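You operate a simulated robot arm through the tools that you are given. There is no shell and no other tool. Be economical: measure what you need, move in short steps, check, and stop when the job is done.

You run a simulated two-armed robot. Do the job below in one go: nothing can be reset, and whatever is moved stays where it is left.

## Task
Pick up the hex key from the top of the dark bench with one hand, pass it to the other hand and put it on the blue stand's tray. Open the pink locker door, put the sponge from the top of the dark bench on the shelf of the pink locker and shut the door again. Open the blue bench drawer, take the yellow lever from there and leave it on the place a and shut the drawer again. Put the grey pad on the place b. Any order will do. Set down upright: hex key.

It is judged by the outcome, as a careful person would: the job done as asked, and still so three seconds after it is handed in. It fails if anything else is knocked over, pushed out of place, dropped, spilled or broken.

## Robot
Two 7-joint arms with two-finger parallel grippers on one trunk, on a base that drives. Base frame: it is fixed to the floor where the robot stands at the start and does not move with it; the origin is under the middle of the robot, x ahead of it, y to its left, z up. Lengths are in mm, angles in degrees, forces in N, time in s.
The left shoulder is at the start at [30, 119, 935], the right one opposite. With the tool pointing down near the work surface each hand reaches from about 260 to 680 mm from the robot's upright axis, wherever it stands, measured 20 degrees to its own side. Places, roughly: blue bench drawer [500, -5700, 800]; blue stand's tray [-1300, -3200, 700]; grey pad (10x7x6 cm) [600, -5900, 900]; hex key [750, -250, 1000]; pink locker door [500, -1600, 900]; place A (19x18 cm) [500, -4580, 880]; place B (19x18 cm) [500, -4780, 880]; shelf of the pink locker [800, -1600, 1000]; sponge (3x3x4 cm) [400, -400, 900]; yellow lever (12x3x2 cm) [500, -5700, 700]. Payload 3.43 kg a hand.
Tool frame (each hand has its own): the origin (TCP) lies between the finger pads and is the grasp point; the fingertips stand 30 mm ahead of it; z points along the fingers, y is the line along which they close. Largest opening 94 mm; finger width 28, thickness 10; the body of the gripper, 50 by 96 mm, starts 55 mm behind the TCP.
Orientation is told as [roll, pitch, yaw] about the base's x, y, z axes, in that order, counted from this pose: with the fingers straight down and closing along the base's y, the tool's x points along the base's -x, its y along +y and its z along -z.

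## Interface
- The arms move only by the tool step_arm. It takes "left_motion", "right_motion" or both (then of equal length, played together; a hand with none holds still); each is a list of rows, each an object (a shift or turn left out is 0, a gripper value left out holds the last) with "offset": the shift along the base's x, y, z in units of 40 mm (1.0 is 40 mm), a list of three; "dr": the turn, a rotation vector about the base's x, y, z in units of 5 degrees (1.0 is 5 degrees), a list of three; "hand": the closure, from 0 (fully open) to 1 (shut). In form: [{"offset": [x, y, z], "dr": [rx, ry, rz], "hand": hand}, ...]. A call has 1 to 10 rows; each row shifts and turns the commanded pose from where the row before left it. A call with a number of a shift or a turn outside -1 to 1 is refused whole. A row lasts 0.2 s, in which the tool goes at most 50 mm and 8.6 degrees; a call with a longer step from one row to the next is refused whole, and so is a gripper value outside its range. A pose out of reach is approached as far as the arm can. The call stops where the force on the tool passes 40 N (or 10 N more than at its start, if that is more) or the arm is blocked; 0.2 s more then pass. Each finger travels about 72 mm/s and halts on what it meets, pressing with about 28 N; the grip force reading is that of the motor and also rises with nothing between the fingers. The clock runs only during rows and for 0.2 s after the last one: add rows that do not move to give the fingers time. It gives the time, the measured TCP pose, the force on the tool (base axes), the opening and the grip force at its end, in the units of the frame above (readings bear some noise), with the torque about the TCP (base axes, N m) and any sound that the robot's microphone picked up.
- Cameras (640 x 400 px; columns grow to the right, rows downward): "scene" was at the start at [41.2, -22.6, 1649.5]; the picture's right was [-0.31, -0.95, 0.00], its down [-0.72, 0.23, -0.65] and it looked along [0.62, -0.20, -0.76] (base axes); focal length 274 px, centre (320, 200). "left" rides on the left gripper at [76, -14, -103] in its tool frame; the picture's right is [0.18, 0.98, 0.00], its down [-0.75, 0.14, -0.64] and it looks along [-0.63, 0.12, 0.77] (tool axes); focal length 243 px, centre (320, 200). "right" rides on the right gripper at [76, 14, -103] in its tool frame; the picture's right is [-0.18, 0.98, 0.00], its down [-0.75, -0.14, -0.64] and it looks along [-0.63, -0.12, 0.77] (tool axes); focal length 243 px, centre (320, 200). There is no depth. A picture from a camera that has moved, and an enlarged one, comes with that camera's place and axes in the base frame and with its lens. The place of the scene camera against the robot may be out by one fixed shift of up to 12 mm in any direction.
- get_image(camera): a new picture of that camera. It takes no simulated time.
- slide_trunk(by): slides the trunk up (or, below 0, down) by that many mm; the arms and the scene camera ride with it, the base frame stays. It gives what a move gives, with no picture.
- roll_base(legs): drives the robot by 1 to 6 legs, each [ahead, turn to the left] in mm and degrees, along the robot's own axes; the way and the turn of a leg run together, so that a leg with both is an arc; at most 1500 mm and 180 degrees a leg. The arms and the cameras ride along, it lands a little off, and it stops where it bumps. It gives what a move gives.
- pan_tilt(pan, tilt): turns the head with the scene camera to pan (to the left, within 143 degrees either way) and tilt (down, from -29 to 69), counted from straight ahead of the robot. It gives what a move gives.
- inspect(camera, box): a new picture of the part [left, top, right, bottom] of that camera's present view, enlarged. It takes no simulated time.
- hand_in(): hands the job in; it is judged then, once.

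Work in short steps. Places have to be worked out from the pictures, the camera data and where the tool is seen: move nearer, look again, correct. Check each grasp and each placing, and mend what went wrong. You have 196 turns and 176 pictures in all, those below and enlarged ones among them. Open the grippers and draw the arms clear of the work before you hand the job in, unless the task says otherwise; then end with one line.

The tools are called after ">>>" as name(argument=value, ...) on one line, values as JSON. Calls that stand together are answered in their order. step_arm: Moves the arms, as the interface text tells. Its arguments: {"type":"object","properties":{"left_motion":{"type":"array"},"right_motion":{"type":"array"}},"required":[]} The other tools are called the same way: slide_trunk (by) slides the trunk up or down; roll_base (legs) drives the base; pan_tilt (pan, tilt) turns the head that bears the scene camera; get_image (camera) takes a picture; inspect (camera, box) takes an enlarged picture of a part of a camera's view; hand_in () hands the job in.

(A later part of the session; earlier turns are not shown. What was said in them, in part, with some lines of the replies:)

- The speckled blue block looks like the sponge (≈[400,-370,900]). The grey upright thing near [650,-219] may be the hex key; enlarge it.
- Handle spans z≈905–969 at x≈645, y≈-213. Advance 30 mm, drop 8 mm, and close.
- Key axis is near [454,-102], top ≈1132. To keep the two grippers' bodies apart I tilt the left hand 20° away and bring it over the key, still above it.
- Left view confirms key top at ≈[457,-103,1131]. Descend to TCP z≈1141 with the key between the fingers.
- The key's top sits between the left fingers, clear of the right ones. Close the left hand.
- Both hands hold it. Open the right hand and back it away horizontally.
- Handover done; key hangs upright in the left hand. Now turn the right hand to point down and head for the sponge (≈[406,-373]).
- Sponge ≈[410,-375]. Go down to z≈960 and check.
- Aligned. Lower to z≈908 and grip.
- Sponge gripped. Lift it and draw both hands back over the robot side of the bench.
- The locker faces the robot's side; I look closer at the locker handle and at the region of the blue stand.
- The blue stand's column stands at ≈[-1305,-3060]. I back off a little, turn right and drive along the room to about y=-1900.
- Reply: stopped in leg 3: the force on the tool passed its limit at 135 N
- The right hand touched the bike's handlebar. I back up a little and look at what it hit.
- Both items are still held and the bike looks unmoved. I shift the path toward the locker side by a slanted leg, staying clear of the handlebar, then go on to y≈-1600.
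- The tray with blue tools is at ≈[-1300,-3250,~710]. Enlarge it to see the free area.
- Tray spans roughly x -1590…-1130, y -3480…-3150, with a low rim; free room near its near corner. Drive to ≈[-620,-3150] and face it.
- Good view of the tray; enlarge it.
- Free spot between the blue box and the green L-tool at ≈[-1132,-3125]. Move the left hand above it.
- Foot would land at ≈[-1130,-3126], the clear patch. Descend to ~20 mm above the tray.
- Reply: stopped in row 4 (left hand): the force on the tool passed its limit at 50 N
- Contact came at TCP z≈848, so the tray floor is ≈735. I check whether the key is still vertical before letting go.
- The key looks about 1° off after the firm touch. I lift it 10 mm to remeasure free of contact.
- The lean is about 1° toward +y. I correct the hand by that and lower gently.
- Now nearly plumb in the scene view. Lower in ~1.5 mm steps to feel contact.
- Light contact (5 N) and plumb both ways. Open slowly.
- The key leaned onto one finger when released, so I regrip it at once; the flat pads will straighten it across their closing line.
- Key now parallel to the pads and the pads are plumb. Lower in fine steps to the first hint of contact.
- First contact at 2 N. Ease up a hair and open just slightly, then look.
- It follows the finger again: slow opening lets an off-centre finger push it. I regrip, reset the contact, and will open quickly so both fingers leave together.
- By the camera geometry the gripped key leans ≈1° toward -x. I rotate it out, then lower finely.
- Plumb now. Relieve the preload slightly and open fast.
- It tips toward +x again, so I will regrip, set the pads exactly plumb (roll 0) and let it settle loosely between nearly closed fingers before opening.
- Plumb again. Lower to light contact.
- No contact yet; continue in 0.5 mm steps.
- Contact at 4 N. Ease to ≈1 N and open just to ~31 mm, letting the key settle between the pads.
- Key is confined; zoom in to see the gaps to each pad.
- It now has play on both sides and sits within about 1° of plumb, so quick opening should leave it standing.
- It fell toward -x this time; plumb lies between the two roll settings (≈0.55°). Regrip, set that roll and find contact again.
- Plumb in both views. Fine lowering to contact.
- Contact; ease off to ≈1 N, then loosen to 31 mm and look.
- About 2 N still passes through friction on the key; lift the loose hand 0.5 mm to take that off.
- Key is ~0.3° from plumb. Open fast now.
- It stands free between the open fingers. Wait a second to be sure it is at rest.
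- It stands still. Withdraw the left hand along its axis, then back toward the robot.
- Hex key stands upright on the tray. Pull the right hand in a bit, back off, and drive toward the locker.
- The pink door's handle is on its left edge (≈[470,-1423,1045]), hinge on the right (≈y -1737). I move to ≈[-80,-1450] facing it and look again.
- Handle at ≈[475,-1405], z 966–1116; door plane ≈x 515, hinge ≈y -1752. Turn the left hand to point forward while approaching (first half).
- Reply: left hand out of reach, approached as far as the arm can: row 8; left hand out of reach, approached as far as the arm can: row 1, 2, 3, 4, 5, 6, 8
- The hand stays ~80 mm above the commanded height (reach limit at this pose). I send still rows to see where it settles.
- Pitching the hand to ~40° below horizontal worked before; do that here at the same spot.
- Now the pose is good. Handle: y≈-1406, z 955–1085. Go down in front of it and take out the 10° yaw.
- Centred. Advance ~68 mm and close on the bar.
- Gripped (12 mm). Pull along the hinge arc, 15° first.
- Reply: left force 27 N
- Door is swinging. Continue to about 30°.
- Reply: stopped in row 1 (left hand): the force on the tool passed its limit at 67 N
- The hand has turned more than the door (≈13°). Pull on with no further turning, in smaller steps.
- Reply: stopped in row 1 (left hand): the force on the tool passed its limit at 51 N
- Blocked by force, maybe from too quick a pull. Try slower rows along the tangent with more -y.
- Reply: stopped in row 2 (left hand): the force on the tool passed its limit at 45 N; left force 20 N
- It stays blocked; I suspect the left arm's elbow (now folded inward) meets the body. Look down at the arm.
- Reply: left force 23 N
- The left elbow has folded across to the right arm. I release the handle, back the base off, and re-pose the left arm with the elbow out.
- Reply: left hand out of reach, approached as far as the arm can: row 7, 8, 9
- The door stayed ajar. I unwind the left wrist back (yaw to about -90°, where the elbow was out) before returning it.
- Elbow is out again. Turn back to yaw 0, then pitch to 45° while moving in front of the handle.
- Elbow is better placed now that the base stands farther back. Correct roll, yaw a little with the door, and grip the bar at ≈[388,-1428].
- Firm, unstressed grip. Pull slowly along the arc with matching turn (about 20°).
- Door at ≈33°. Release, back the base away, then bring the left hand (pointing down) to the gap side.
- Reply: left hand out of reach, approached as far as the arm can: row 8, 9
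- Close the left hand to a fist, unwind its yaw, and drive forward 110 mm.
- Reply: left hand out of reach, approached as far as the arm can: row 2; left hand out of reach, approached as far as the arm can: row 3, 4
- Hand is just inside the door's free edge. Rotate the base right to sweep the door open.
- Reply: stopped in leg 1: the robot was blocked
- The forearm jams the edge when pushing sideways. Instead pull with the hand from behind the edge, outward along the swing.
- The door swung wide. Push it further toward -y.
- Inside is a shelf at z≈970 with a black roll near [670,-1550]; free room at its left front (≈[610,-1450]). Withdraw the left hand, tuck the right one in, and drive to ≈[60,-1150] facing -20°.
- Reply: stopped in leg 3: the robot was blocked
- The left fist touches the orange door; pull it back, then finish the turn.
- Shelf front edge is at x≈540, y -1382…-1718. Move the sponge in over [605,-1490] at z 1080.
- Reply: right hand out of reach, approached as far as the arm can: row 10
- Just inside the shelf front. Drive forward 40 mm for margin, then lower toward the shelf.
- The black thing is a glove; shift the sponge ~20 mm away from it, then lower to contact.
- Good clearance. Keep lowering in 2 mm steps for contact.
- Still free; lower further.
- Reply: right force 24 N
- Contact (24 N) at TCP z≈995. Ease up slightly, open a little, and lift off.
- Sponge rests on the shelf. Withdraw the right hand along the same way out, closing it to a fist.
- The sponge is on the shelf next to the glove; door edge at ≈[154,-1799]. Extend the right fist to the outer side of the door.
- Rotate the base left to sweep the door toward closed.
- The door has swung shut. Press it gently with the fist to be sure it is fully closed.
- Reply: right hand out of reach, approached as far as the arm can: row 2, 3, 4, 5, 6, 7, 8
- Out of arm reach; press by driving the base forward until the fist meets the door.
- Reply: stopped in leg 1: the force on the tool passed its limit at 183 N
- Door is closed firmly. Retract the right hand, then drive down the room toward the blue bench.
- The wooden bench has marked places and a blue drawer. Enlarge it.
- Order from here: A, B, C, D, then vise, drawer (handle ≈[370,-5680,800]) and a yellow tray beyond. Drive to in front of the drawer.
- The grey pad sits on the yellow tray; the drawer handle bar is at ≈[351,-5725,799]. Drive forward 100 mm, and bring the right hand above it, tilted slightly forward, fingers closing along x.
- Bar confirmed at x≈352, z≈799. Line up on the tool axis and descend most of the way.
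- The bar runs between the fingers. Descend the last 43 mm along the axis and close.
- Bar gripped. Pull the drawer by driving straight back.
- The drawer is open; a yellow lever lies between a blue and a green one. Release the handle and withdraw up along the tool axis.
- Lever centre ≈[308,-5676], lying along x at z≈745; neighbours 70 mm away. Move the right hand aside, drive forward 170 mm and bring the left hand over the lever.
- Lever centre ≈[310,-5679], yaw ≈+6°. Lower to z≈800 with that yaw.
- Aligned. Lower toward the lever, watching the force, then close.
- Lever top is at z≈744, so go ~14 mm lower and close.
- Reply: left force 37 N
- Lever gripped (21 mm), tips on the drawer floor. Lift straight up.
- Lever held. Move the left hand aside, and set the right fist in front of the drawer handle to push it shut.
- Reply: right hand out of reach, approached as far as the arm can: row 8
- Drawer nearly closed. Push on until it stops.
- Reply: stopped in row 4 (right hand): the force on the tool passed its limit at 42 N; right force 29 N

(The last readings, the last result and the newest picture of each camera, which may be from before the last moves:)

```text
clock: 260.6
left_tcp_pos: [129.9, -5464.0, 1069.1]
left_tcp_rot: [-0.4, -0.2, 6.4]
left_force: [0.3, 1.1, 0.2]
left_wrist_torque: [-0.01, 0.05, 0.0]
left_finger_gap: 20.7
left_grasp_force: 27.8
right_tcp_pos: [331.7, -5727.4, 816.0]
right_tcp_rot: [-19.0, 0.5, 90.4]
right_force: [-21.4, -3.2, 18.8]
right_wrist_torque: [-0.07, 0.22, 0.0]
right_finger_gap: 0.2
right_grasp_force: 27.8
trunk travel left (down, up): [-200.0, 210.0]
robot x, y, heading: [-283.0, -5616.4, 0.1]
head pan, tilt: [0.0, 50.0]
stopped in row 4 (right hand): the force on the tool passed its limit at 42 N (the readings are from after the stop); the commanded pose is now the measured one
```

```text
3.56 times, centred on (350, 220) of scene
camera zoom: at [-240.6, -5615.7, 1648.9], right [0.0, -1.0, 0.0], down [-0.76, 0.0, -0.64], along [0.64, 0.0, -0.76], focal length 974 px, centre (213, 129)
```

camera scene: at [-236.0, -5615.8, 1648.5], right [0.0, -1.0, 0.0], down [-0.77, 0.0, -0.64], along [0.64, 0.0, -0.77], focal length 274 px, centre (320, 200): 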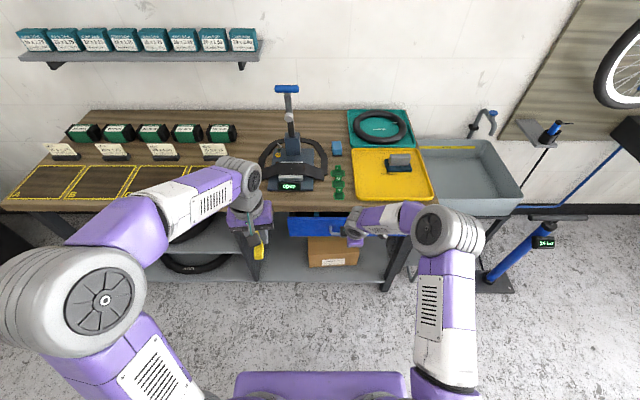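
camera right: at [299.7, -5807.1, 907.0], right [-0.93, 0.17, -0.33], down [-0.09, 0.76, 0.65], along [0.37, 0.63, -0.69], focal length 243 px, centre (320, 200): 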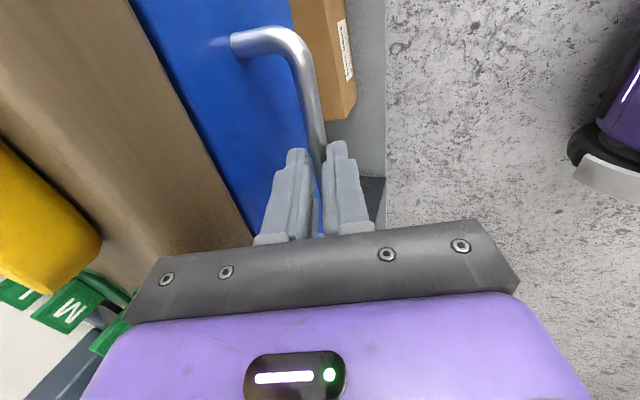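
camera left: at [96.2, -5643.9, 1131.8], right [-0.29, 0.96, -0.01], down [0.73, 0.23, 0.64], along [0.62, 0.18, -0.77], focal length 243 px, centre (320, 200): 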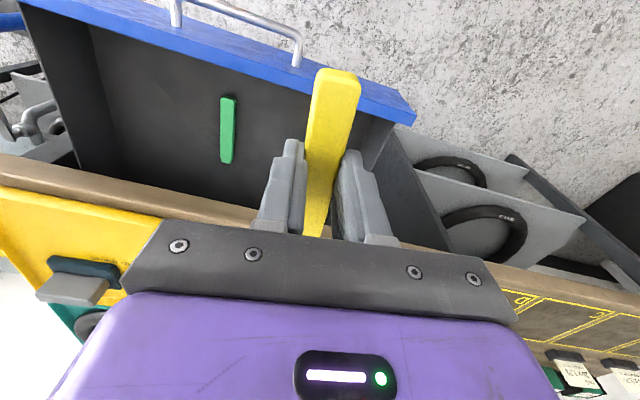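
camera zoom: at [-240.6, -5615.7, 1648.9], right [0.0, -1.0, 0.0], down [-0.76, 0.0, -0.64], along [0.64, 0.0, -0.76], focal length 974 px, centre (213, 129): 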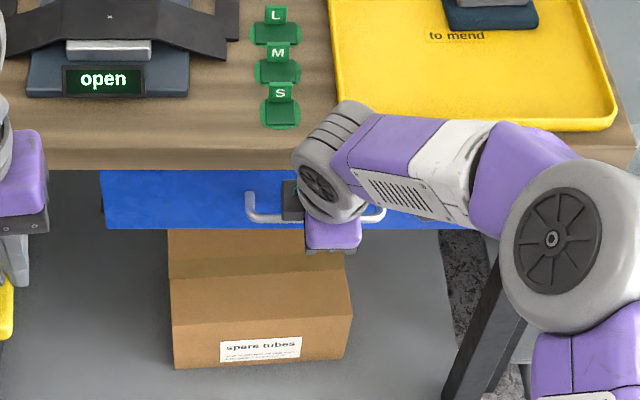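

Drawer is shut. Retract both hands (levelling the right one) and shift the base toward the pad.

>>> step_arm(right_motion=[{"offset": [-0.9, 0, 0.2], "hand": 1}, {"offset": [-0.9, -0.3, 0.7], "dr": [0, 0.45, 0]}, {"offset": [-0.9, -0.3, 0.7], "dr": [0, 0.45, 0]}, {"offset": [-0.9, -0.3, 0.7], "dr": [0, 0.45, 0]}, {"offset": [-0.9, -0.3, 0.7], "dr": [0, 0.45, 0]}, {"offset": [-0.9, -0.3, 0.7], "dr": [0, 0.45, 0]}, {"offset": [-0.9, -0.3, 0.7], "dr": [0, 0.45, 0]}, {"offset": [-0.9, -0.3, 0.8], "dr": [0, 0.45, 0]}, {"offset": [-0.9, -0.3, 0.8], "dr": [0, 0.45, 0]}, {"offset": [-0.6, -0.3, 0.8], "dr": [0, 0.4, 0]}], left_motion=[{"offset": [-0.37, 0, 0.15]}, {"offset": [-0.37, 0, 0.15]}, {"offset": [-0.37, 0, 0.15]}, {"offset": [-0.37, 0, 0.15]}, {"offset": [-0.37, 0, 0.15]}, {"offset": [-0.37, 0, 0.15]}, {"offset": [-0.37, 0, 0.15]}, {"offset": [-0.37, 0, 0.15]}, {"offset": [-0.37, 0, 0.15]}, {"offset": [-0.37, 0, 0.15]}])

>>> roll_base(legs=[[0, -28], [280, 0], [0, 28]])

>>> pan_tilt(pan=-15, tilt=45)

>>> get_image(camera="scene")

```text
clock: 262.8
left_tcp_pos: [-18.2, -5463.1, 1127.9]
left_tcp_rot: [-0.5, -0.2, 6.4]
left_force: [-0.1, 0.3, -0.3]
left_wrist_torque: [-0.02, -0.02, -0.01]
left_finger_gap: 20.7
left_grasp_force: 27.9
right_tcp_pos: [-15.4, -5833.2, 1085.1]
right_tcp_rot: [1.1, 0.2, 90.6]
right_force: [-0.5, 0.6, 0.7]
right_wrist_torque: [-0.01, 0.02, 0.01]
right_finger_gap: 0.1
right_grasp_force: 28.0
trunk travel left (down, up): [-200.0, 210.0]
robot x, y, heading: [-282.8, -5619.4, 0.3]
head pan, tilt: [0.0, 50.0]
```

```text
clock: 267.6
left_tcp_pos: [231.7, -5592.7, 1128.2]
left_tcp_rot: [-0.5, -0.1, 6.8]
left_force: [0.8, -0.2, -0.2]
left_wrist_torque: [-0.01, -0.03, -0.03]
left_finger_gap: 20.9
left_grasp_force: 28.0
right_tcp_pos: [235.3, -5962.5, 1084.1]
right_tcp_rot: [1.0, 0.2, 90.8]
right_force: [0.0, 0.0, 0.5]
right_wrist_torque: [-0.03, 0.01, 0.01]
right_finger_gap: 0.0
right_grasp_force: 28.1
trunk travel left (down, up): [-200.0, 210.0]
robot x, y, heading: [-36.7, -5749.0, 0.5]
head pan, tilt: [0.0, 50.0]
```

```text
clock: 268.3
left_tcp_pos: [231.6, -5592.5, 1127.5]
left_tcp_rot: [-0.5, 0.0, 6.7]
left_force: [0.3, -0.1, 0.2]
left_wrist_torque: [-0.02, 0.02, 0.03]
left_finger_gap: 20.6
left_grasp_force: 27.3
right_tcp_pos: [234.6, -5961.5, 1085.1]
right_tcp_rot: [1.1, 0.3, 90.8]
right_force: [-0.1, -0.1, -0.1]
right_wrist_torque: [-0.02, -0.01, -0.02]
right_finger_gap: 0.0
right_grasp_force: 28.3
trunk travel left (down, up): [-200.0, 210.0]
robot x, y, heading: [-35.9, -5749.5, 0.1]
head pan, tilt: [-15.0, 45.0]
```

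```text
42 pictures are left
camera scene: at [12.1, -5767.8, 1655.4], right [-0.25, -0.97, 0.0], down [-0.68, 0.18, -0.71], along [0.68, -0.18, -0.71], focal length 274 px, centre (320, 200)
```

scene: 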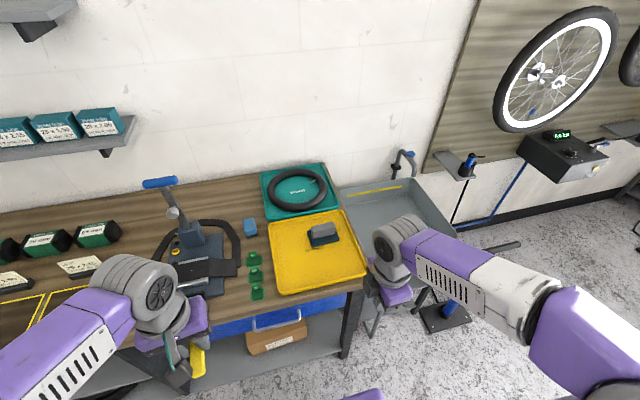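

>>> inspect(camera="scene", box=[280, 200, 370, 270])

```text
5.71 times, centred on (325, 235) of scene
camera zoom: at [12.1, -5767.8, 1655.4], right [-0.25, -0.97, 0.0], down [-0.68, 0.18, -0.71], along [0.68, -0.18, -0.71], focal length 1566 px, centre (291, 0)
```

zoom: 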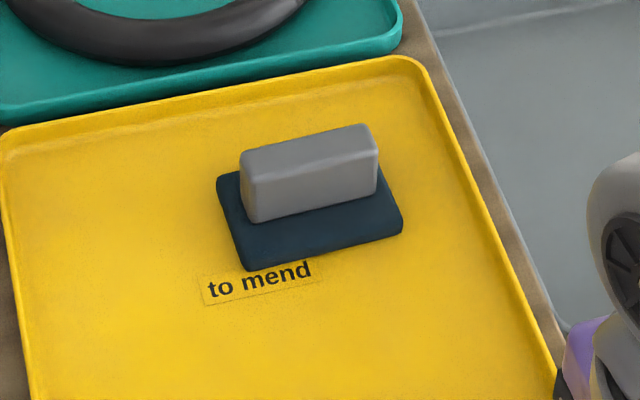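

The pad is a dark plate with a grey ridge on top (≈[577,-5930], along y). Drive 50 mm nearer and bring the right hand above the ridge.

>>> roll_base(legs=[[50, 0]])

>>> step_arm(right_motion=[{"offset": [0.91, 0.1, -0.1], "hand": 0.35}, {"offset": [0.91, 0.1, -0.1]}, {"offset": [0.91, 0.1, -0.1]}, {"offset": [0.91, 0.1, -0.2]}, {"offset": [0.91, 0.1, -0.2]}, {"offset": [0.91, 0.1, -0.3]}, {"offset": [0.91, 0.1, -0.3]}, {"offset": [0.91, 0.1, -0.3]}])

>>> get_image(camera="right")

```text
clock: 269.3
left_tcp_pos: [283.0, -5591.6, 1127.1]
left_tcp_rot: [-0.4, 0.0, 6.8]
left_force: [0.1, 0.7, -0.1]
left_wrist_torque: [-0.01, 0.06, -0.02]
left_finger_gap: 20.7
left_grasp_force: 28.1
right_tcp_pos: [288.5, -5962.9, 1085.1]
right_tcp_rot: [1.1, 0.3, 90.7]
right_force: [0.2, 0.8, 0.6]
right_wrist_torque: [0.03, 0.02, 0.02]
right_finger_gap: 0.0
right_grasp_force: 28.3
trunk travel left (down, up): [-200.0, 210.0]
robot x, y, heading: [14.8, -5748.5, -0.0]
head pan, tilt: [-15.0, 45.0]
```

```text
clock: 271.1
left_tcp_pos: [282.5, -5593.3, 1128.1]
left_tcp_rot: [-0.5, 0.0, 6.7]
left_force: [1.1, 0.3, -0.3]
left_wrist_torque: [-0.04, 0.02, 0.03]
left_finger_gap: 20.7
left_grasp_force: 28.7
right_tcp_pos: [578.4, -5930.2, 1020.8]
right_tcp_rot: [1.1, 0.3, 90.8]
right_force: [0.2, 0.3, 0.0]
right_wrist_torque: [-0.02, 0.01, 0.0]
right_finger_gap: 61.2
right_grasp_force: 0.0
trunk travel left (down, up): [-200.0, 210.0]
robot x, y, heading: [18.3, -5751.3, 0.4]
head pan, tilt: [-15.0, 45.0]
```

```text
40 pictures are left
camera right: at [567.1, -6006.6, 1124.9], right [-0.99, 0.17, 0.02], down [0.14, 0.76, 0.64], along [0.09, 0.63, -0.77], focal length 243 px, centre (320, 200)
```

right: 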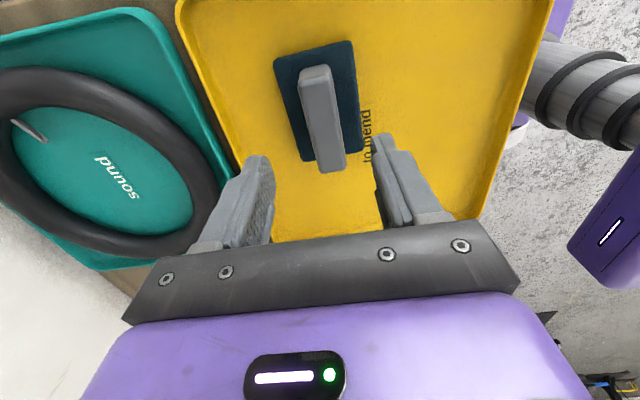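

Ridge is along y at x≈574.5. Descend with a small x correction to TCP z≈937 and grip.

>>> step_arm(right_motion=[{"offset": [-0.09, -0.1, -0.9]}, {"offset": [0, 0, -0.7]}, {"offset": [0, 0, -0.3]}, {"offset": [0, 0, -0.2]}, {"hand": 0.7}, {"hand": 1}, {"hand": 1}, {"hand": 1}])

>>> get_image(camera="right")

```text
clock: 272.9
left_tcp_pos: [280.9, -5593.7, 1128.6]
left_tcp_rot: [-0.5, -0.1, 6.7]
left_force: [0.3, 0.2, -0.6]
left_wrist_torque: [0.02, -0.02, 0.06]
left_finger_gap: 20.8
left_grasp_force: 27.6
right_tcp_pos: [574.6, -5933.2, 937.6]
right_tcp_rot: [1.1, 0.3, 90.7]
right_force: [-0.2, 0.1, 0.1]
right_wrist_torque: [-0.07, -0.04, -0.02]
right_finger_gap: 29.7
right_grasp_force: 27.8
trunk travel left (down, up): [-200.0, 210.0]
robot x, y, heading: [19.1, -5744.7, 0.2]
head pan, tilt: [-15.0, 45.0]
```

```text
39 pictures are left
camera right: at [562.8, -6010.1, 1041.5], right [-0.99, 0.17, 0.02], down [0.14, 0.76, 0.64], along [0.1, 0.63, -0.77], focal length 243 px, centre (320, 200)
```

right: 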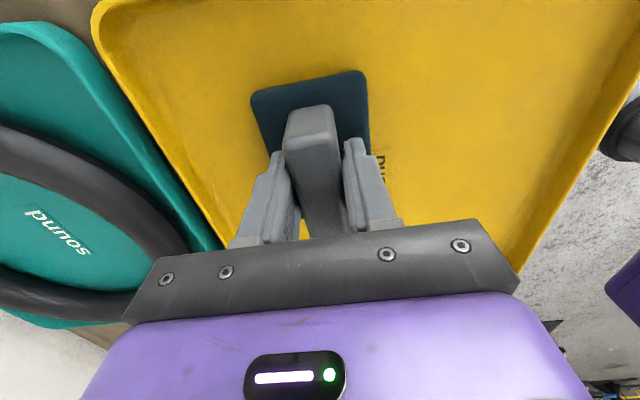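

Ridge gripped. Lift and draw back.

>>> step_arm(right_motion=[{"offset": [0, 0, 0.5]}, {"offset": [0, 0, 0.8]}, {"offset": [0, 0, 1]}, {"offset": [0, 0, 1]}, {"offset": [-0.5, 0, 0.8]}, {"offset": [-0.9, 0, 0.3]}, {"offset": [-0.95, 0, 0.1]}, {"offset": [-0.95, 0, 0]}, {"offset": [-0.95, 0, 0]}, {"offset": [-0.95, 0, 0]}])

>>> get_image(camera="right")

>>> get_image(camera="left")

```text
clock: 275.1
left_tcp_pos: [281.2, -5593.0, 1127.5]
left_tcp_rot: [-0.4, -0.2, 6.7]
left_force: [0.3, 1.1, -0.9]
left_wrist_torque: [-0.02, -0.02, -0.01]
left_finger_gap: 20.5
left_grasp_force: 28.2
right_tcp_pos: [364.8, -5933.6, 1119.8]
right_tcp_rot: [1.0, 0.3, 90.8]
right_force: [-0.2, 0.0, -1.7]
right_wrist_torque: [-0.01, 0.0, 0.03]
right_finger_gap: 29.8
right_grasp_force: 28.2
trunk travel left (down, up): [-200.0, 210.0]
robot x, y, heading: [17.0, -5750.6, 0.4]
head pan, tilt: [-15.0, 45.0]
```

```text
38 pictures are left
camera right: at [352.9, -6010.2, 1222.5], right [-0.99, 0.17, 0.02], down [0.14, 0.76, 0.64], along [0.1, 0.63, -0.77], focal length 243 px, centre (320, 200)
```

right: 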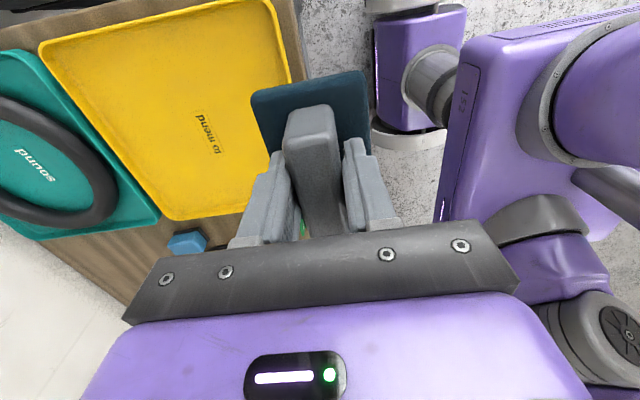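

```text
37 pictures are left
camera left: at [206.8, -5616.0, 1231.3], right [-0.3, 0.95, -0.01], down [0.73, 0.23, 0.64], along [0.62, 0.18, -0.77], focal length 243 px, centre (320, 200)
```

left: 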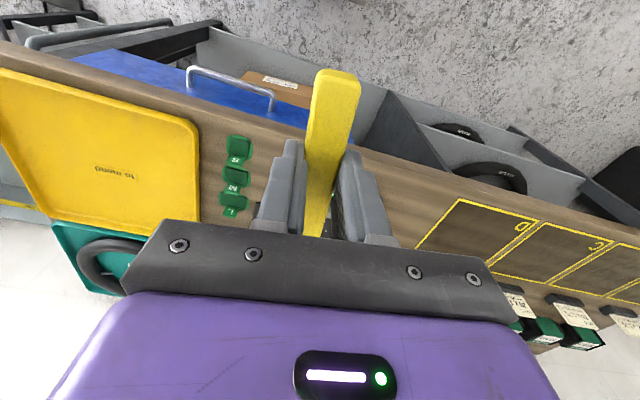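

Both items held. Drive along the bench to face places A and B.

>>> roll_base(legs=[[-350, 0], [0, 90], [1070, 0], [0, -90], [230, 0]])

>>> pan_tilt(pan=0, tilt=48)

>>> get_image(camera="scene")

```text
clock: 291.5
left_tcp_pos: [185.1, -4518.3, 1128.3]
left_tcp_rot: [-0.5, 0.0, 4.6]
left_force: [1.1, -0.2, 0.1]
left_wrist_torque: [0.02, 0.0, 0.03]
left_finger_gap: 20.8
left_grasp_force: 27.8
right_tcp_pos: [257.8, -4862.0, 1118.8]
right_tcp_rot: [1.1, 0.2, 88.8]
right_force: [0.1, 0.0, -2.2]
right_wrist_torque: [0.0, 0.02, -0.01]
right_finger_gap: 29.9
right_grasp_force: 28.1
trunk travel left (down, up): [-200.0, 210.0]
robot x, y, heading: [-85.7, -4664.3, -2.0]
head pan, tilt: [-15.0, 45.0]
```

```text
clock: 292.3
left_tcp_pos: [184.0, -4517.6, 1127.5]
left_tcp_rot: [-0.5, -0.1, 4.6]
left_force: [-0.3, -0.6, 0.3]
left_wrist_torque: [0.0, 0.01, -0.02]
left_finger_gap: 20.6
left_grasp_force: 27.4
right_tcp_pos: [255.9, -4861.8, 1118.8]
right_tcp_rot: [1.1, 0.3, 88.8]
right_force: [-0.7, 0.5, -1.3]
right_wrist_torque: [-0.01, -0.02, -0.01]
right_finger_gap: 29.8
right_grasp_force: 28.1
trunk travel left (down, up): [-200.0, 210.0]
robot x, y, heading: [-82.2, -4664.8, -1.7]
head pan, tilt: [0.0, 48.0]
```

```text
36 pictures are left
camera scene: at [-39.7, -4664.3, 1651.3], right [-0.03, -1.0, 0.0], down [-0.74, 0.02, -0.67], along [0.67, -0.02, -0.74], focal length 274 px, centre (320, 200)
```

scene: 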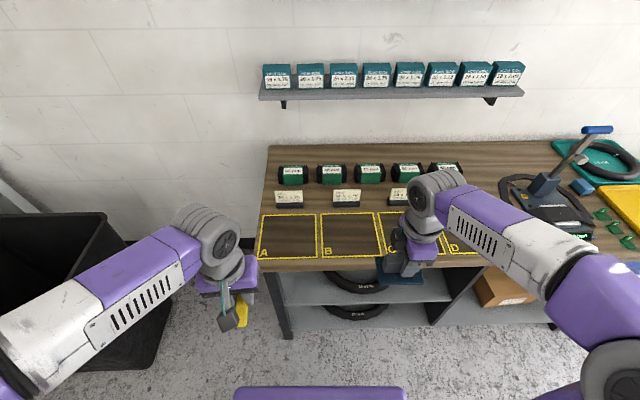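

A ≈[504,-4573], B ≈[505,-4781]. Take the lever over A.

>>> step_arm(left_motion=[{"offset": [0.89, -0.16, -0.2], "dr": [0, 0, -0.1]}, {"offset": [0.89, -0.16, -0.2], "dr": [0, 0, -0.1]}, {"offset": [0.89, -0.16, -0.3], "dr": [0, 0, -0.1]}, {"offset": [0.89, -0.16, -0.4], "dr": [0, 0, -0.1]}, {"offset": [0.89, -0.16, -0.5], "dr": [0, 0, -0.1]}, {"offset": [0.89, -0.16, -0.5], "dr": [0, 0, -0.1]}, {"offset": [0.89, -0.16, -0.5], "dr": [0, 0, -0.1]}, {"offset": [0.89, -0.16, -0.5], "dr": [0, 0, -0.1]}, {"offset": [0.85, -0.12, -0.6], "dr": [0, 0, -0.1]}])

>>> get_image(camera="left")

```text
clock: 294.3
left_tcp_pos: [503.8, -4575.3, 981.4]
left_tcp_rot: [-0.5, -0.1, 0.1]
left_force: [0.2, 0.6, -0.4]
left_wrist_torque: [0.0, 0.01, -0.02]
left_finger_gap: 20.7
left_grasp_force: 27.4
right_tcp_pos: [257.7, -4861.4, 1117.4]
right_tcp_rot: [1.2, 0.4, 88.7]
right_force: [-0.1, 0.2, -0.6]
right_wrist_torque: [0.0, -0.01, -0.03]
right_finger_gap: 29.7
right_grasp_force: 27.9
trunk travel left (down, up): [-200.0, 210.0]
robot x, y, heading: [-89.7, -4663.0, -1.6]
head pan, tilt: [0.0, 48.0]
```

```text
35 pictures are left
camera left: at [428.3, -4589.2, 1084.5], right [-0.19, 0.98, -0.01], down [0.75, 0.15, 0.64], along [0.63, 0.11, -0.77], focal length 243 px, centre (320, 200)
```

left: 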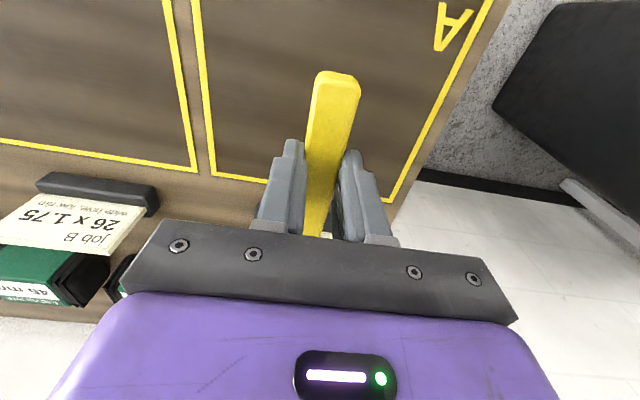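

Over A's middle. Lower the lever.

>>> step_arm(left_motion=[{"offset": [-0.1, -0.1, -0.9]}, {"offset": [0, 0, -0.7]}, {"offset": [0, 0, -0.1]}, {"offset": [0, 0, -0.1]}, {}])

>>> step_arm(left_motion=[{"offset": [0, 0, -0.08]}, {"offset": [0, 0, -0.08]}, {}])

```text
clock: 295.5
left_tcp_pos: [500.4, -4577.6, 910.9]
left_tcp_rot: [-0.4, -0.2, 0.0]
left_force: [0.4, 0.8, 7.1]
left_wrist_torque: [0.14, 0.11, -0.02]
left_finger_gap: 20.5
left_grasp_force: 28.1
right_tcp_pos: [254.7, -4861.3, 1119.6]
right_tcp_rot: [0.9, 0.3, 88.8]
right_force: [0.7, 0.2, -1.1]
right_wrist_torque: [-0.01, -0.04, 0.0]
right_finger_gap: 29.8
right_grasp_force: 27.9
trunk travel left (down, up): [-200.0, 210.0]
robot x, y, heading: [-85.5, -4667.5, -1.9]
head pan, tilt: [0.0, 48.0]
```

```text
clock: 296.1
left_tcp_pos: [502.0, -4577.2, 911.2]
left_tcp_rot: [-0.6, -0.8, 0.2]
left_force: [-10.1, 1.7, 15.2]
left_wrist_torque: [0.29, 0.5, 0.16]
left_finger_gap: 20.6
left_grasp_force: 28.5
right_tcp_pos: [254.4, -4863.0, 1119.7]
right_tcp_rot: [1.0, 0.3, 88.8]
right_force: [0.3, 0.4, -1.9]
right_wrist_torque: [-0.02, 0.01, 0.01]
right_finger_gap: 29.8
right_grasp_force: 27.9
trunk travel left (down, up): [-200.0, 210.0]
robot x, y, heading: [-85.9, -4664.6, -1.7]
head pan, tilt: [0.0, 48.0]
stopped in row 3 (left hand): the force on the tool passed its limit at 43 N (the readings are from after the stop); the commanded pose is now the measured one
```

Lever rests on the bench (table at ≈880). Ease up, open, and lift the left hand away.

>>> step_arm(left_motion=[{"offset": [0, 0, 0.05]}, {"hand": 0.6}, {"hand": 0.5}, {}, {"offset": [0, 0, 0.5]}, {"offset": [0, 0, 0.9]}, {"offset": [0, 0, 1]}, {"offset": [-0.7, 0.2, 0.6]}, {"offset": [-0.9, 0.2, 0.4]}, {"offset": [-0.9, 0.2, 0.2]}])

>>> get_image(camera="left")

```text
clock: 298.3
left_tcp_pos: [401.8, -4553.9, 1054.1]
left_tcp_rot: [-0.7, -0.8, 0.2]
left_force: [-0.5, 0.0, -0.4]
left_wrist_torque: [0.01, -0.01, 0.01]
left_finger_gap: 47.0
left_grasp_force: 0.1
right_tcp_pos: [255.9, -4862.1, 1119.9]
right_tcp_rot: [1.0, 0.2, 88.7]
right_force: [0.0, 0.1, -1.1]
right_wrist_torque: [-0.03, 0.03, -0.04]
right_finger_gap: 30.1
right_grasp_force: 27.6
trunk travel left (down, up): [-200.0, 210.0]
robot x, y, heading: [-81.6, -4666.7, -1.5]
head pan, tilt: [0.0, 48.0]
```

```text
34 pictures are left
camera left: at [324.1, -4568.3, 1156.7], right [-0.19, 0.98, -0.01], down [0.74, 0.15, 0.65], along [0.64, 0.11, -0.76], focal length 243 px, centre (320, 200)
```

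left: 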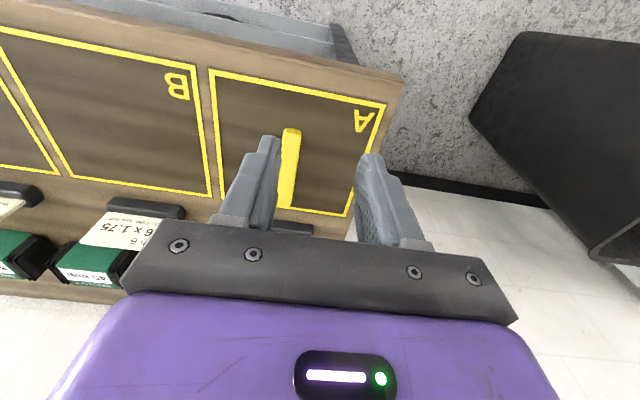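

Lever lies in A; check the margin at its far end.

>>> inspect(camera="left", box=[200, 60, 400, 230])

>>> inspect(camera="scene", box=[250, 190, 360, 270])

```text
2.35 times, centred on (300, 145) of left
camera zoom: at [324.1, -4568.3, 1156.7], right [-0.19, 0.98, -0.01], down [0.74, 0.15, 0.65], along [0.64, 0.11, -0.76], focal length 571 px, centre (367, 329)
```

zoom: 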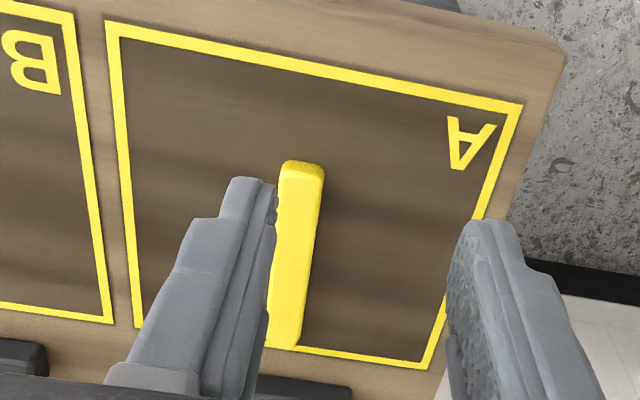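

```text
5.00 times, centred on (305, 230) of scene
camera zoom: at [-40.8, -4663.6, 1651.3], right [-0.03, -1.0, 0.0], down [-0.74, 0.02, -0.67], along [0.67, -0.02, -0.74], focal length 1370 px, centre (395, 50)
```

zoom: 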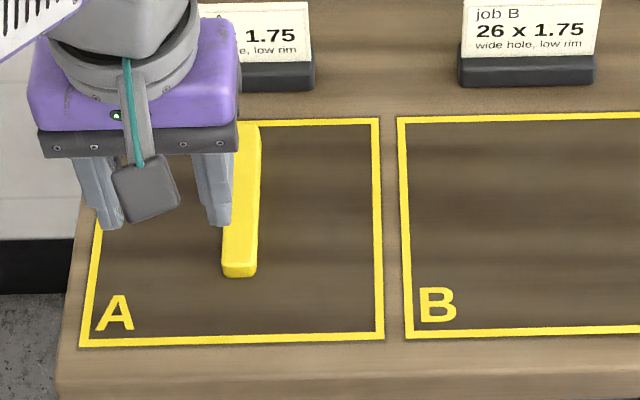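

The far end is close to the line; I regrip it and shift it ~28 mm toward the robot.

>>> step_arm(left_motion=[{"offset": [0.9, -0.2, -0.2]}, {"offset": [0.9, -0.2, -0.4]}, {"offset": [0.7, -0.2, -0.6]}, {"offset": [0, 0, -0.9]}, {"offset": [0, 0, -0.9]}, {"offset": [0, 0, -0.45]}, {"hand": 0.8}, {"hand": 1}, {"hand": 1}, {"hand": 1}])

>>> step_arm(left_motion=[{"offset": [0, 0, 0.2]}, {"offset": [-0.4, 0, 0]}, {"offset": [-0.35, -0.05, 0]}, {"offset": [0, 0, -0.17]}, {}, {"hand": 0.6}, {"hand": 0.5}, {}, {"offset": [0, 0, 0.5]}, {"offset": [0, 0, 0.9]}])

>>> step_arm(left_motion=[{"offset": [0, 0, 1]}, {"offset": [-0.7, 0.5, 0.6]}, {"offset": [-0.9, 0.6, 0.4]}, {"offset": [-0.9, 0.6, 0.2]}, {"offset": [-0.9, 0.6, 0]}, {"offset": [-0.9, 0.6, 0]}, {"offset": [-0.9, 0.6, 0]}])

>>> inspect(camera="scene", box=[250, 190, 420, 270])

```text
clock: 300.5
left_tcp_pos: [501.9, -4577.3, 916.4]
left_tcp_rot: [-0.6, -0.7, 0.2]
left_force: [0.2, -0.3, 0.1]
left_wrist_torque: [-0.01, 0.0, -0.01]
left_finger_gap: 20.8
left_grasp_force: 28.0
right_tcp_pos: [257.2, -4861.7, 1118.9]
right_tcp_rot: [1.1, 0.3, 88.8]
right_force: [0.7, 0.4, -1.3]
right_wrist_torque: [-0.02, -0.02, -0.01]
right_finger_gap: 29.7
right_grasp_force: 28.1
trunk travel left (down, up): [-200.0, 210.0]
robot x, y, heading: [-88.5, -4659.0, -1.8]
head pan, tilt: [0.0, 48.0]
```

```text
clock: 302.7
left_tcp_pos: [473.3, -4579.6, 972.4]
left_tcp_rot: [-0.6, -0.8, 0.0]
left_force: [-0.5, 0.6, 0.2]
left_wrist_torque: [0.0, 0.0, 0.02]
left_finger_gap: 46.9
left_grasp_force: 0.1
right_tcp_pos: [256.7, -4862.0, 1119.3]
right_tcp_rot: [1.0, 0.2, 88.9]
right_force: [0.6, 0.6, -0.8]
right_wrist_torque: [-0.02, -0.01, -0.03]
right_finger_gap: 29.9
right_grasp_force: 27.8
trunk travel left (down, up): [-200.0, 210.0]
robot x, y, heading: [-85.7, -4662.2, -1.9]
head pan, tilt: [0.0, 48.0]
```

```text
clock: 304.3
left_tcp_pos: [265.2, -4438.5, 1062.9]
left_tcp_rot: [-0.6, -0.9, 0.1]
left_force: [0.1, -0.8, 0.1]
left_wrist_torque: [0.02, -0.02, 0.03]
left_finger_gap: 47.1
left_grasp_force: 0.0
right_tcp_pos: [256.3, -4862.1, 1119.0]
right_tcp_rot: [1.0, 0.2, 88.7]
right_force: [0.0, -0.9, -1.4]
right_wrist_torque: [-0.01, -0.03, -0.02]
right_finger_gap: 29.7
right_grasp_force: 27.8
trunk travel left (down, up): [-200.0, 210.0]
robot x, y, heading: [-83.3, -4660.8, -1.8]
head pan, tilt: [0.0, 48.0]
```

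```text
3.76 times, centred on (335, 230) of scene
camera zoom: at [-41.0, -4663.6, 1651.3], right [-0.03, -1.0, 0.0], down [-0.74, 0.02, -0.67], along [0.67, -0.02, -0.74], focal length 1032 px, centre (264, 87)
```

zoom: 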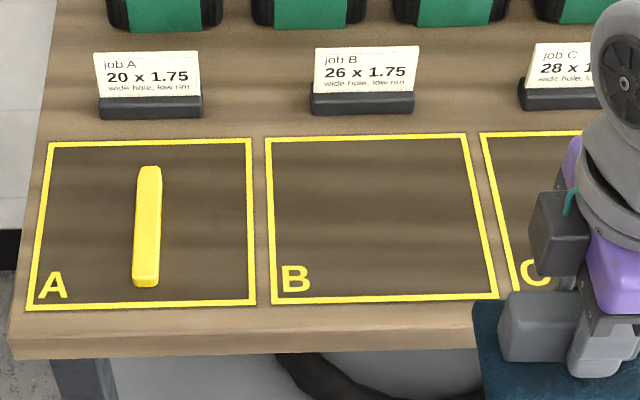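

Lever is well centred in A. Now take the pad over B (≈[493,-4784]).

>>> step_arm(right_motion=[{"offset": [0.85, 0.28, -0.2]}, {"offset": [0.85, 0.28, -0.3]}, {"offset": [0.85, 0.28, -0.4]}, {"offset": [0.85, 0.28, -0.5]}, {"offset": [0.85, 0.28, -0.6]}, {"offset": [0.85, 0.28, -0.6]}, {"offset": [0.85, 0.28, -0.6]}])

>>> get_image(camera="right")

>>> inspect(camera="scene", box=[250, 190, 420, 270])

```text
clock: 305.9
left_tcp_pos: [268.5, -4438.9, 1061.7]
left_tcp_rot: [-0.6, -0.6, 0.2]
left_force: [-0.5, -0.1, -0.1]
left_wrist_torque: [0.0, -0.01, 0.01]
left_finger_gap: 46.9
left_grasp_force: 0.0
right_tcp_pos: [494.0, -4781.2, 990.5]
right_tcp_rot: [1.0, 0.3, 88.8]
right_force: [0.6, 0.9, -1.3]
right_wrist_torque: [0.03, -0.01, -0.01]
right_finger_gap: 29.7
right_grasp_force: 28.0
trunk travel left (down, up): [-200.0, 210.0]
robot x, y, heading: [-83.8, -4663.4, -1.7]
head pan, tilt: [0.0, 48.0]
```

```text
30 pictures are left
camera right: at [481.1, -4857.6, 1094.8], right [-0.98, 0.2, 0.02], down [0.17, 0.75, 0.64], along [0.12, 0.62, -0.77], focal length 243 px, centre (320, 200)
```

right: 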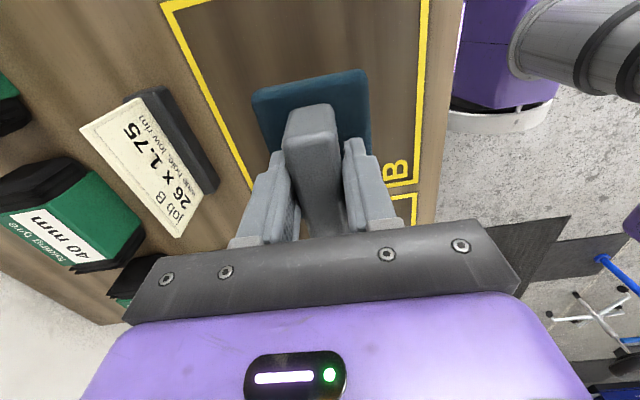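

```text
3.76 times, centred on (335, 230) of scene
camera zoom: at [-37.9, -4663.6, 1651.2], right [-0.03, -1.0, 0.0], down [-0.74, 0.02, -0.67], along [0.67, -0.02, -0.74], focal length 1032 px, centre (264, 87)
```

zoom: 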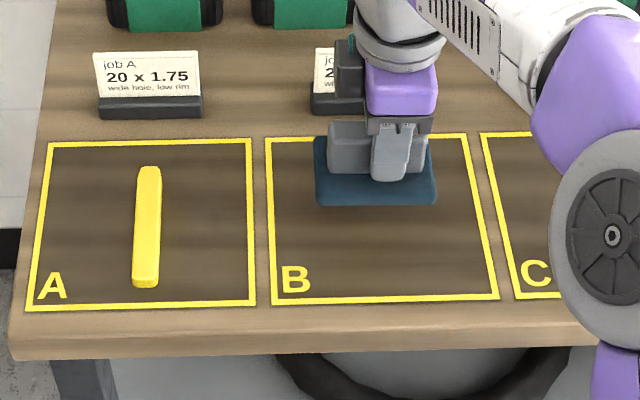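

Centred over B. Lower the pad onto it.

>>> step_arm(right_motion=[{"offset": [0, -0.05, -0.7]}, {"offset": [0, 0, -0.3]}, {"offset": [0, 0, -0.1]}, {}])

>>> step_arm(right_motion=[{"offset": [0, 0, -0.08]}, {"offset": [0, 0, -0.08]}, {}])

```text
clock: 306.9
left_tcp_pos: [268.0, -4438.1, 1062.9]
left_tcp_rot: [-0.6, -0.8, 0.1]
left_force: [0.4, -0.2, 0.2]
left_wrist_torque: [0.01, -0.02, 0.01]
left_finger_gap: 47.2
left_grasp_force: 0.2
right_tcp_pos: [493.9, -4785.1, 946.5]
right_tcp_rot: [1.0, 0.3, 88.8]
right_force: [0.3, 0.5, -0.8]
right_wrist_torque: [-0.01, 0.0, -0.04]
right_finger_gap: 30.0
right_grasp_force: 28.0
trunk travel left (down, up): [-200.0, 210.0]
robot x, y, heading: [-88.0, -4662.7, -1.5]
head pan, tilt: [0.0, 48.0]
```

```text
clock: 307.7
left_tcp_pos: [266.7, -4438.6, 1062.3]
left_tcp_rot: [-0.6, -0.8, 0.2]
left_force: [0.0, -0.1, -0.7]
left_wrist_torque: [-0.03, 0.0, 0.02]
left_finger_gap: 47.1
left_grasp_force: 0.0
right_tcp_pos: [493.6, -4785.4, 941.1]
right_tcp_rot: [1.1, 0.3, 88.9]
right_force: [0.1, -0.7, -0.7]
right_wrist_torque: [-0.04, -0.03, -0.02]
right_finger_gap: 29.9
right_grasp_force: 28.1
trunk travel left (down, up): [-200.0, 210.0]
robot x, y, heading: [-89.1, -4660.6, -1.7]
head pan, tilt: [0.0, 48.0]
```

>>> step_arm(right_motion=[{"offset": [0, 0, -0.07]}, {}])

>>> step_arm(right_motion=[{"offset": [0, 0, -0.07]}, {}])

>>> inspect(camera="scene", box=[310, 190, 420, 270])

```text
clock: 308.3
left_tcp_pos: [267.6, -4438.9, 1062.6]
left_tcp_rot: [-0.6, -0.9, 0.2]
left_force: [-0.2, -0.4, -0.6]
left_wrist_torque: [-0.02, 0.06, 0.0]
left_finger_gap: 46.9
left_grasp_force: 0.0
right_tcp_pos: [493.4, -4785.1, 936.9]
right_tcp_rot: [1.1, 0.3, 88.8]
right_force: [0.3, 0.7, -0.6]
right_wrist_torque: [-0.02, 0.01, 0.0]
right_finger_gap: 29.9
right_grasp_force: 28.2
trunk travel left (down, up): [-200.0, 210.0]
robot x, y, heading: [-87.9, -4663.7, -1.4]
head pan, tilt: [0.0, 48.0]
```

```text
clock: 308.9
left_tcp_pos: [266.8, -4438.7, 1062.5]
left_tcp_rot: [-0.7, -0.7, 0.2]
left_force: [0.4, 0.0, 0.3]
left_wrist_torque: [-0.01, 0.01, -0.02]
left_finger_gap: 47.0
left_grasp_force: 0.0
right_tcp_pos: [493.6, -4785.5, 934.3]
right_tcp_rot: [1.1, 0.3, 88.8]
right_force: [0.8, 0.1, -1.0]
right_wrist_torque: [-0.01, 0.03, -0.02]
right_finger_gap: 30.0
right_grasp_force: 28.1
trunk travel left (down, up): [-200.0, 210.0]
robot x, y, heading: [-89.7, -4665.0, -1.7]
head pan, tilt: [0.0, 48.0]
```

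```text
5.00 times, centred on (365, 230) of scene
camera zoom: at [-39.5, -4664.1, 1651.3], right [-0.03, -1.0, 0.0], down [-0.74, 0.02, -0.67], along [0.67, -0.02, -0.74], focal length 1370 px, centre (95, 50)
```

zoom: 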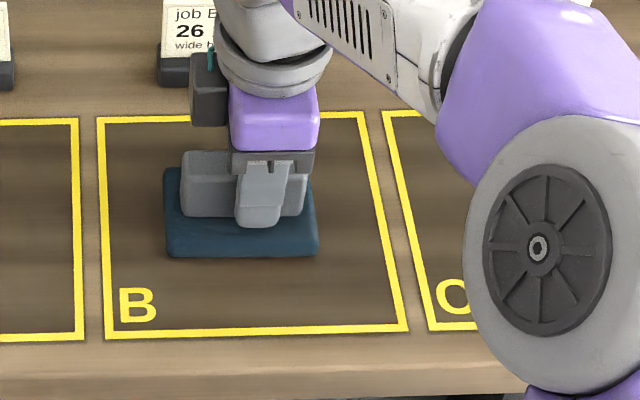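

Nearly down, centred in B. Continue to contact.

>>> step_arm(right_motion=[{"offset": [0, 0, -0.06]}, {}])

>>> step_arm(right_motion=[{"offset": [0, 0, -0.06]}, {}])

>>> step_arm(right_motion=[{"offset": [0, 0, -0.05]}, {}])

```text
clock: 309.5
left_tcp_pos: [266.1, -4439.0, 1062.1]
left_tcp_rot: [-0.6, -0.8, 0.2]
left_force: [0.1, 0.3, -0.2]
left_wrist_torque: [0.0, 0.03, -0.01]
left_finger_gap: 47.0
left_grasp_force: 0.1
right_tcp_pos: [493.9, -4785.5, 933.2]
right_tcp_rot: [1.0, 0.2, 88.8]
right_force: [-1.1, 0.7, 7.0]
right_wrist_torque: [0.07, -0.26, -0.01]
right_finger_gap: 29.9
right_grasp_force: 27.8
trunk travel left (down, up): [-200.0, 210.0]
robot x, y, heading: [-84.4, -4661.8, -1.6]
head pan, tilt: [0.0, 48.0]
```

```text
clock: 310.1
left_tcp_pos: [266.1, -4438.8, 1064.3]
left_tcp_rot: [-0.6, -0.8, 0.2]
left_force: [0.5, 0.0, 0.2]
left_wrist_torque: [0.01, -0.03, 0.0]
left_finger_gap: 47.1
left_grasp_force: 0.0
right_tcp_pos: [493.7, -4785.4, 932.8]
right_tcp_rot: [0.7, 0.3, 88.9]
right_force: [-1.0, 0.2, 22.5]
right_wrist_torque: [0.07, -0.04, 0.0]
right_finger_gap: 29.9
right_grasp_force: 27.8
trunk travel left (down, up): [-200.0, 210.0]
robot x, y, heading: [-87.4, -4665.8, -1.5]
head pan, tilt: [0.0, 48.0]
```

```text
clock: 310.7
left_tcp_pos: [266.8, -4437.8, 1062.8]
left_tcp_rot: [-0.5, -0.9, 0.2]
left_force: [0.0, -0.6, 0.5]
left_wrist_torque: [0.03, -0.02, 0.02]
left_finger_gap: 46.9
left_grasp_force: 0.0
right_tcp_pos: [493.8, -4784.1, 929.5]
right_tcp_rot: [0.8, 0.2, 88.8]
right_force: [1.9, 0.5, 22.6]
right_wrist_torque: [0.04, -0.15, -0.07]
right_finger_gap: 29.9
right_grasp_force: 27.9
trunk travel left (down, up): [-200.0, 210.0]
robot x, y, heading: [-86.5, -4665.0, -1.7]
head pan, tilt: [0.0, 48.0]
```

The pad is down. Ease up slightly, open, and withdraw.

>>> step_arm(right_motion=[{"offset": [0, 0, 0.06]}, {"hand": 0.5}, {"hand": 0.4}, {}, {"offset": [0, 0, 0.6]}, {"offset": [0, 0, 1]}, {"offset": [0, 0, 1]}, {"offset": [-0.9, -0.2, 0.5]}, {"offset": [-0.9, -0.3, 0.3]}, {"offset": [-0.9, -0.3, 0.2]}])

>>> step_arm(right_motion=[{"offset": [-0.95, -0.2, 0]}, {"offset": [-0.95, -0.2, 0]}, {"offset": [-0.95, -0.2, 0]}], left_motion=[{"offset": [-0.5, 0, 0], "hand": 0}, {"offset": [-0.5, 0, 0]}, {}])

>>> inspect(camera="scene", box=[240, 170, 440, 270])

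```text
clock: 312.9
left_tcp_pos: [266.3, -4439.2, 1062.8]
left_tcp_rot: [-0.5, -0.8, 0.2]
left_force: [-1.0, 0.2, -0.2]
left_wrist_torque: [0.04, -0.04, 0.03]
left_finger_gap: 46.6
left_grasp_force: 0.0
right_tcp_pos: [387.6, -4818.4, 1073.5]
right_tcp_rot: [1.0, 0.1, 88.9]
right_force: [0.4, -0.3, 0.2]
right_wrist_torque: [-0.01, -0.03, 0.03]
right_finger_gap: 56.3
right_grasp_force: 0.0
trunk travel left (down, up): [-200.0, 210.0]
robot x, y, heading: [-85.0, -4664.3, -1.7]
head pan, tilt: [0.0, 48.0]
```

```text
clock: 313.7
left_tcp_pos: [225.0, -4439.5, 1060.1]
left_tcp_rot: [-0.6, -0.8, 0.2]
left_force: [0.0, 0.2, 0.2]
left_wrist_torque: [-0.03, -0.01, 0.03]
left_finger_gap: 94.3
left_grasp_force: 0.0
right_tcp_pos: [274.1, -4842.4, 1074.6]
right_tcp_rot: [0.9, 0.3, 88.8]
right_force: [-0.4, -0.7, 0.5]
right_wrist_torque: [-0.02, -0.06, -0.02]
right_finger_gap: 56.4
right_grasp_force: 0.1
trunk travel left (down, up): [-200.0, 210.0]
robot x, y, heading: [-87.6, -4660.7, -1.9]
head pan, tilt: [0.0, 48.0]
```

```text
3.20 times, centred on (340, 220) of scene
camera zoom: at [-41.2, -4664.5, 1651.3], right [-0.03, -1.0, 0.0], down [-0.74, 0.02, -0.67], along [0.67, -0.02, -0.74], focal length 877 px, centre (256, 136)
```

zoom: 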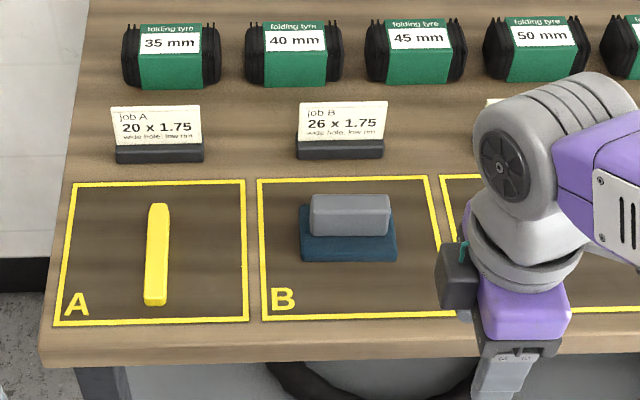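

Both placed well. Back off a little and check from afar that the hex key still stands and the locker and drawer are shut.

>>> roll_base(legs=[[-200, 0]])

>>> pan_tilt(pan=122, tilt=22)

>>> get_image(camera="scene")

```text
clock: 315.3
left_tcp_pos: [24.6, -4433.8, 1061.5]
left_tcp_rot: [-0.6, -0.8, 0.1]
left_force: [-0.3, 0.0, 0.4]
left_wrist_torque: [-0.02, -0.01, -0.02]
left_finger_gap: 94.4
left_grasp_force: 0.1
right_tcp_pos: [73.6, -4836.3, 1075.1]
right_tcp_rot: [1.0, 0.3, 88.8]
right_force: [0.1, 0.7, -0.6]
right_wrist_torque: [0.01, -0.03, 0.03]
right_finger_gap: 56.3
right_grasp_force: 0.1
trunk travel left (down, up): [-200.0, 210.0]
robot x, y, heading: [-288.6, -4660.8, -1.8]
head pan, tilt: [0.0, 48.0]
```

```text
clock: 317.3
left_tcp_pos: [25.8, -4433.5, 1060.8]
left_tcp_rot: [-0.6, -0.7, 0.0]
left_force: [0.1, 0.5, 0.0]
left_wrist_torque: [-0.01, 0.0, 0.0]
left_finger_gap: 94.1
left_grasp_force: 0.2
right_tcp_pos: [74.0, -4836.6, 1073.8]
right_tcp_rot: [1.1, 0.4, 88.7]
right_force: [0.1, -0.4, -0.8]
right_wrist_torque: [-0.03, 0.03, 0.0]
right_finger_gap: 56.3
right_grasp_force: 0.0
trunk travel left (down, up): [-200.0, 210.0]
robot x, y, heading: [-288.4, -4661.6, -1.8]
head pan, tilt: [122.0, 22.0]
```

```text
26 pictures are left
camera scene: at [-365.5, -4575.6, 1690.9], right [0.86, 0.5, 0.0], down [0.19, -0.32, -0.93], along [-0.47, 0.8, -0.37], focal length 274 px, centre (320, 200)
```

scene: 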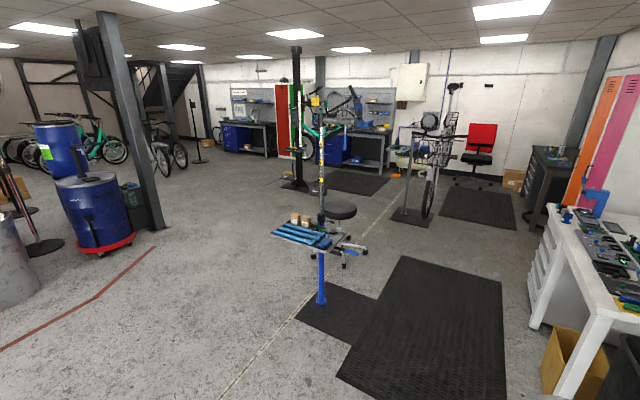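

>>> inspect(camera="scene", box=[260, 200, 360, 260])

>>> inspect(camera="scene", box=[520, 50, 640, 260])

```text
6.40 times, centred on (310, 230) of scene
camera zoom: at [-365.5, -4575.6, 1690.9], right [0.86, 0.5, 0.0], down [0.19, -0.32, -0.93], along [-0.47, 0.8, -0.37], focal length 1754 px, centre (384, 8)
```

zoom: 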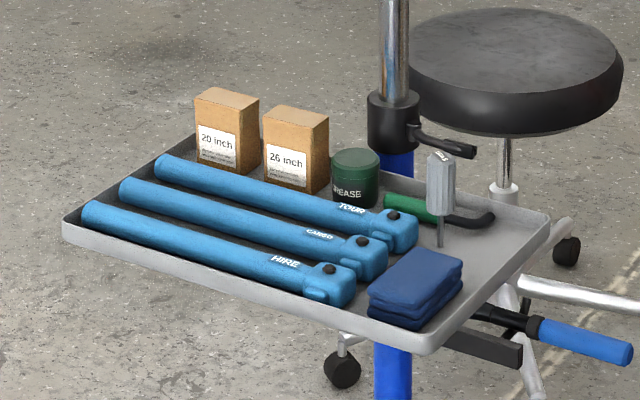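

```text
1.90 times, centred on (580, 155) of scene
camera zoom: at [-365.5, -4575.6, 1690.9], right [0.86, 0.5, 0.0], down [0.19, -0.32, -0.93], along [-0.47, 0.8, -0.37], focal length 522 px, centre (-175, 286)
```

zoom: 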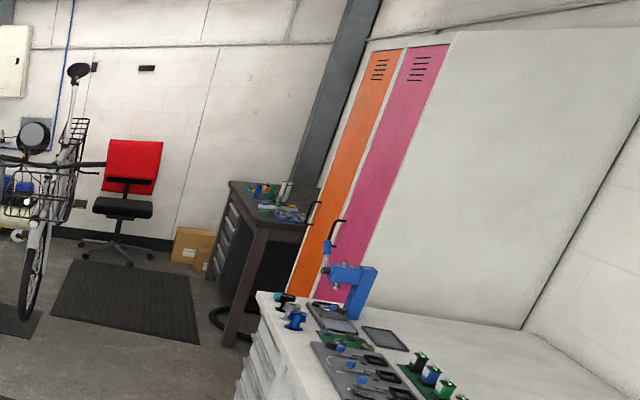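

The key stands upright, the locker is shut and the bike is in place. A last look at the drawer.

>>> pan_tilt(pan=-50, tilt=30)

>>> get_image(camera="scene")

```text
clock: 319.9
left_tcp_pos: [26.4, -4433.6, 1061.5]
left_tcp_rot: [-0.6, -0.8, 0.1]
left_force: [-0.2, -0.5, -0.2]
left_wrist_torque: [-0.04, 0.0, 0.04]
left_finger_gap: 93.9
left_grasp_force: 0.1
right_tcp_pos: [74.4, -4836.4, 1073.8]
right_tcp_rot: [1.0, 0.3, 88.8]
right_force: [0.3, 0.2, 0.9]
right_wrist_torque: [-0.03, -0.02, -0.01]
right_finger_gap: 56.5
right_grasp_force: 0.1
trunk travel left (down, up): [-200.0, 210.0]
robot x, y, heading: [-288.0, -4657.2, -1.4]
head pan, tilt: [-50.0, 30.0]
```

```text
23 pictures are left
camera scene: at [-262.7, -4726.7, 1678.1], right [-0.78, -0.62, 0.0], down [-0.31, 0.39, -0.87], along [0.54, -0.68, -0.5], focal length 274 px, centre (320, 200)
```

scene: 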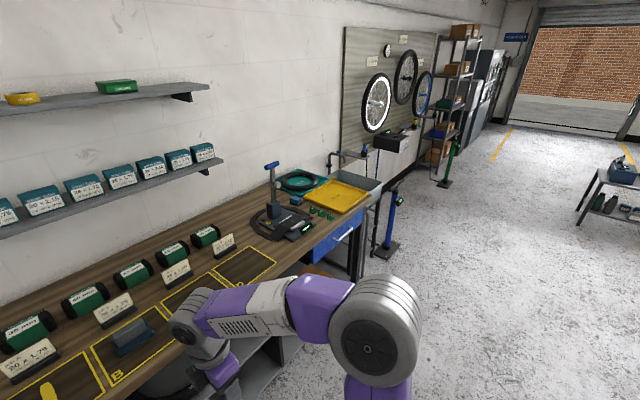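

The drawer is shut and everything is in place; hand in.

>>> hand_in()

```text
The job is handed in.
```

The job is handed in. The hex key was passed from the right hand to the left and stands upright on the blue stand's tray. The sponge is on the pink locker's shelf with the door shut, the yellow lever is on place A with the drawer shut, and the grey pad is on place B. On the way the right arm bumped the bike's handlebar, stopping at a reading of 135 N, and the left fist touched the orange locker door. The bike looked unmoved in the last picture, and I saw no sign that the orange door had shifted.
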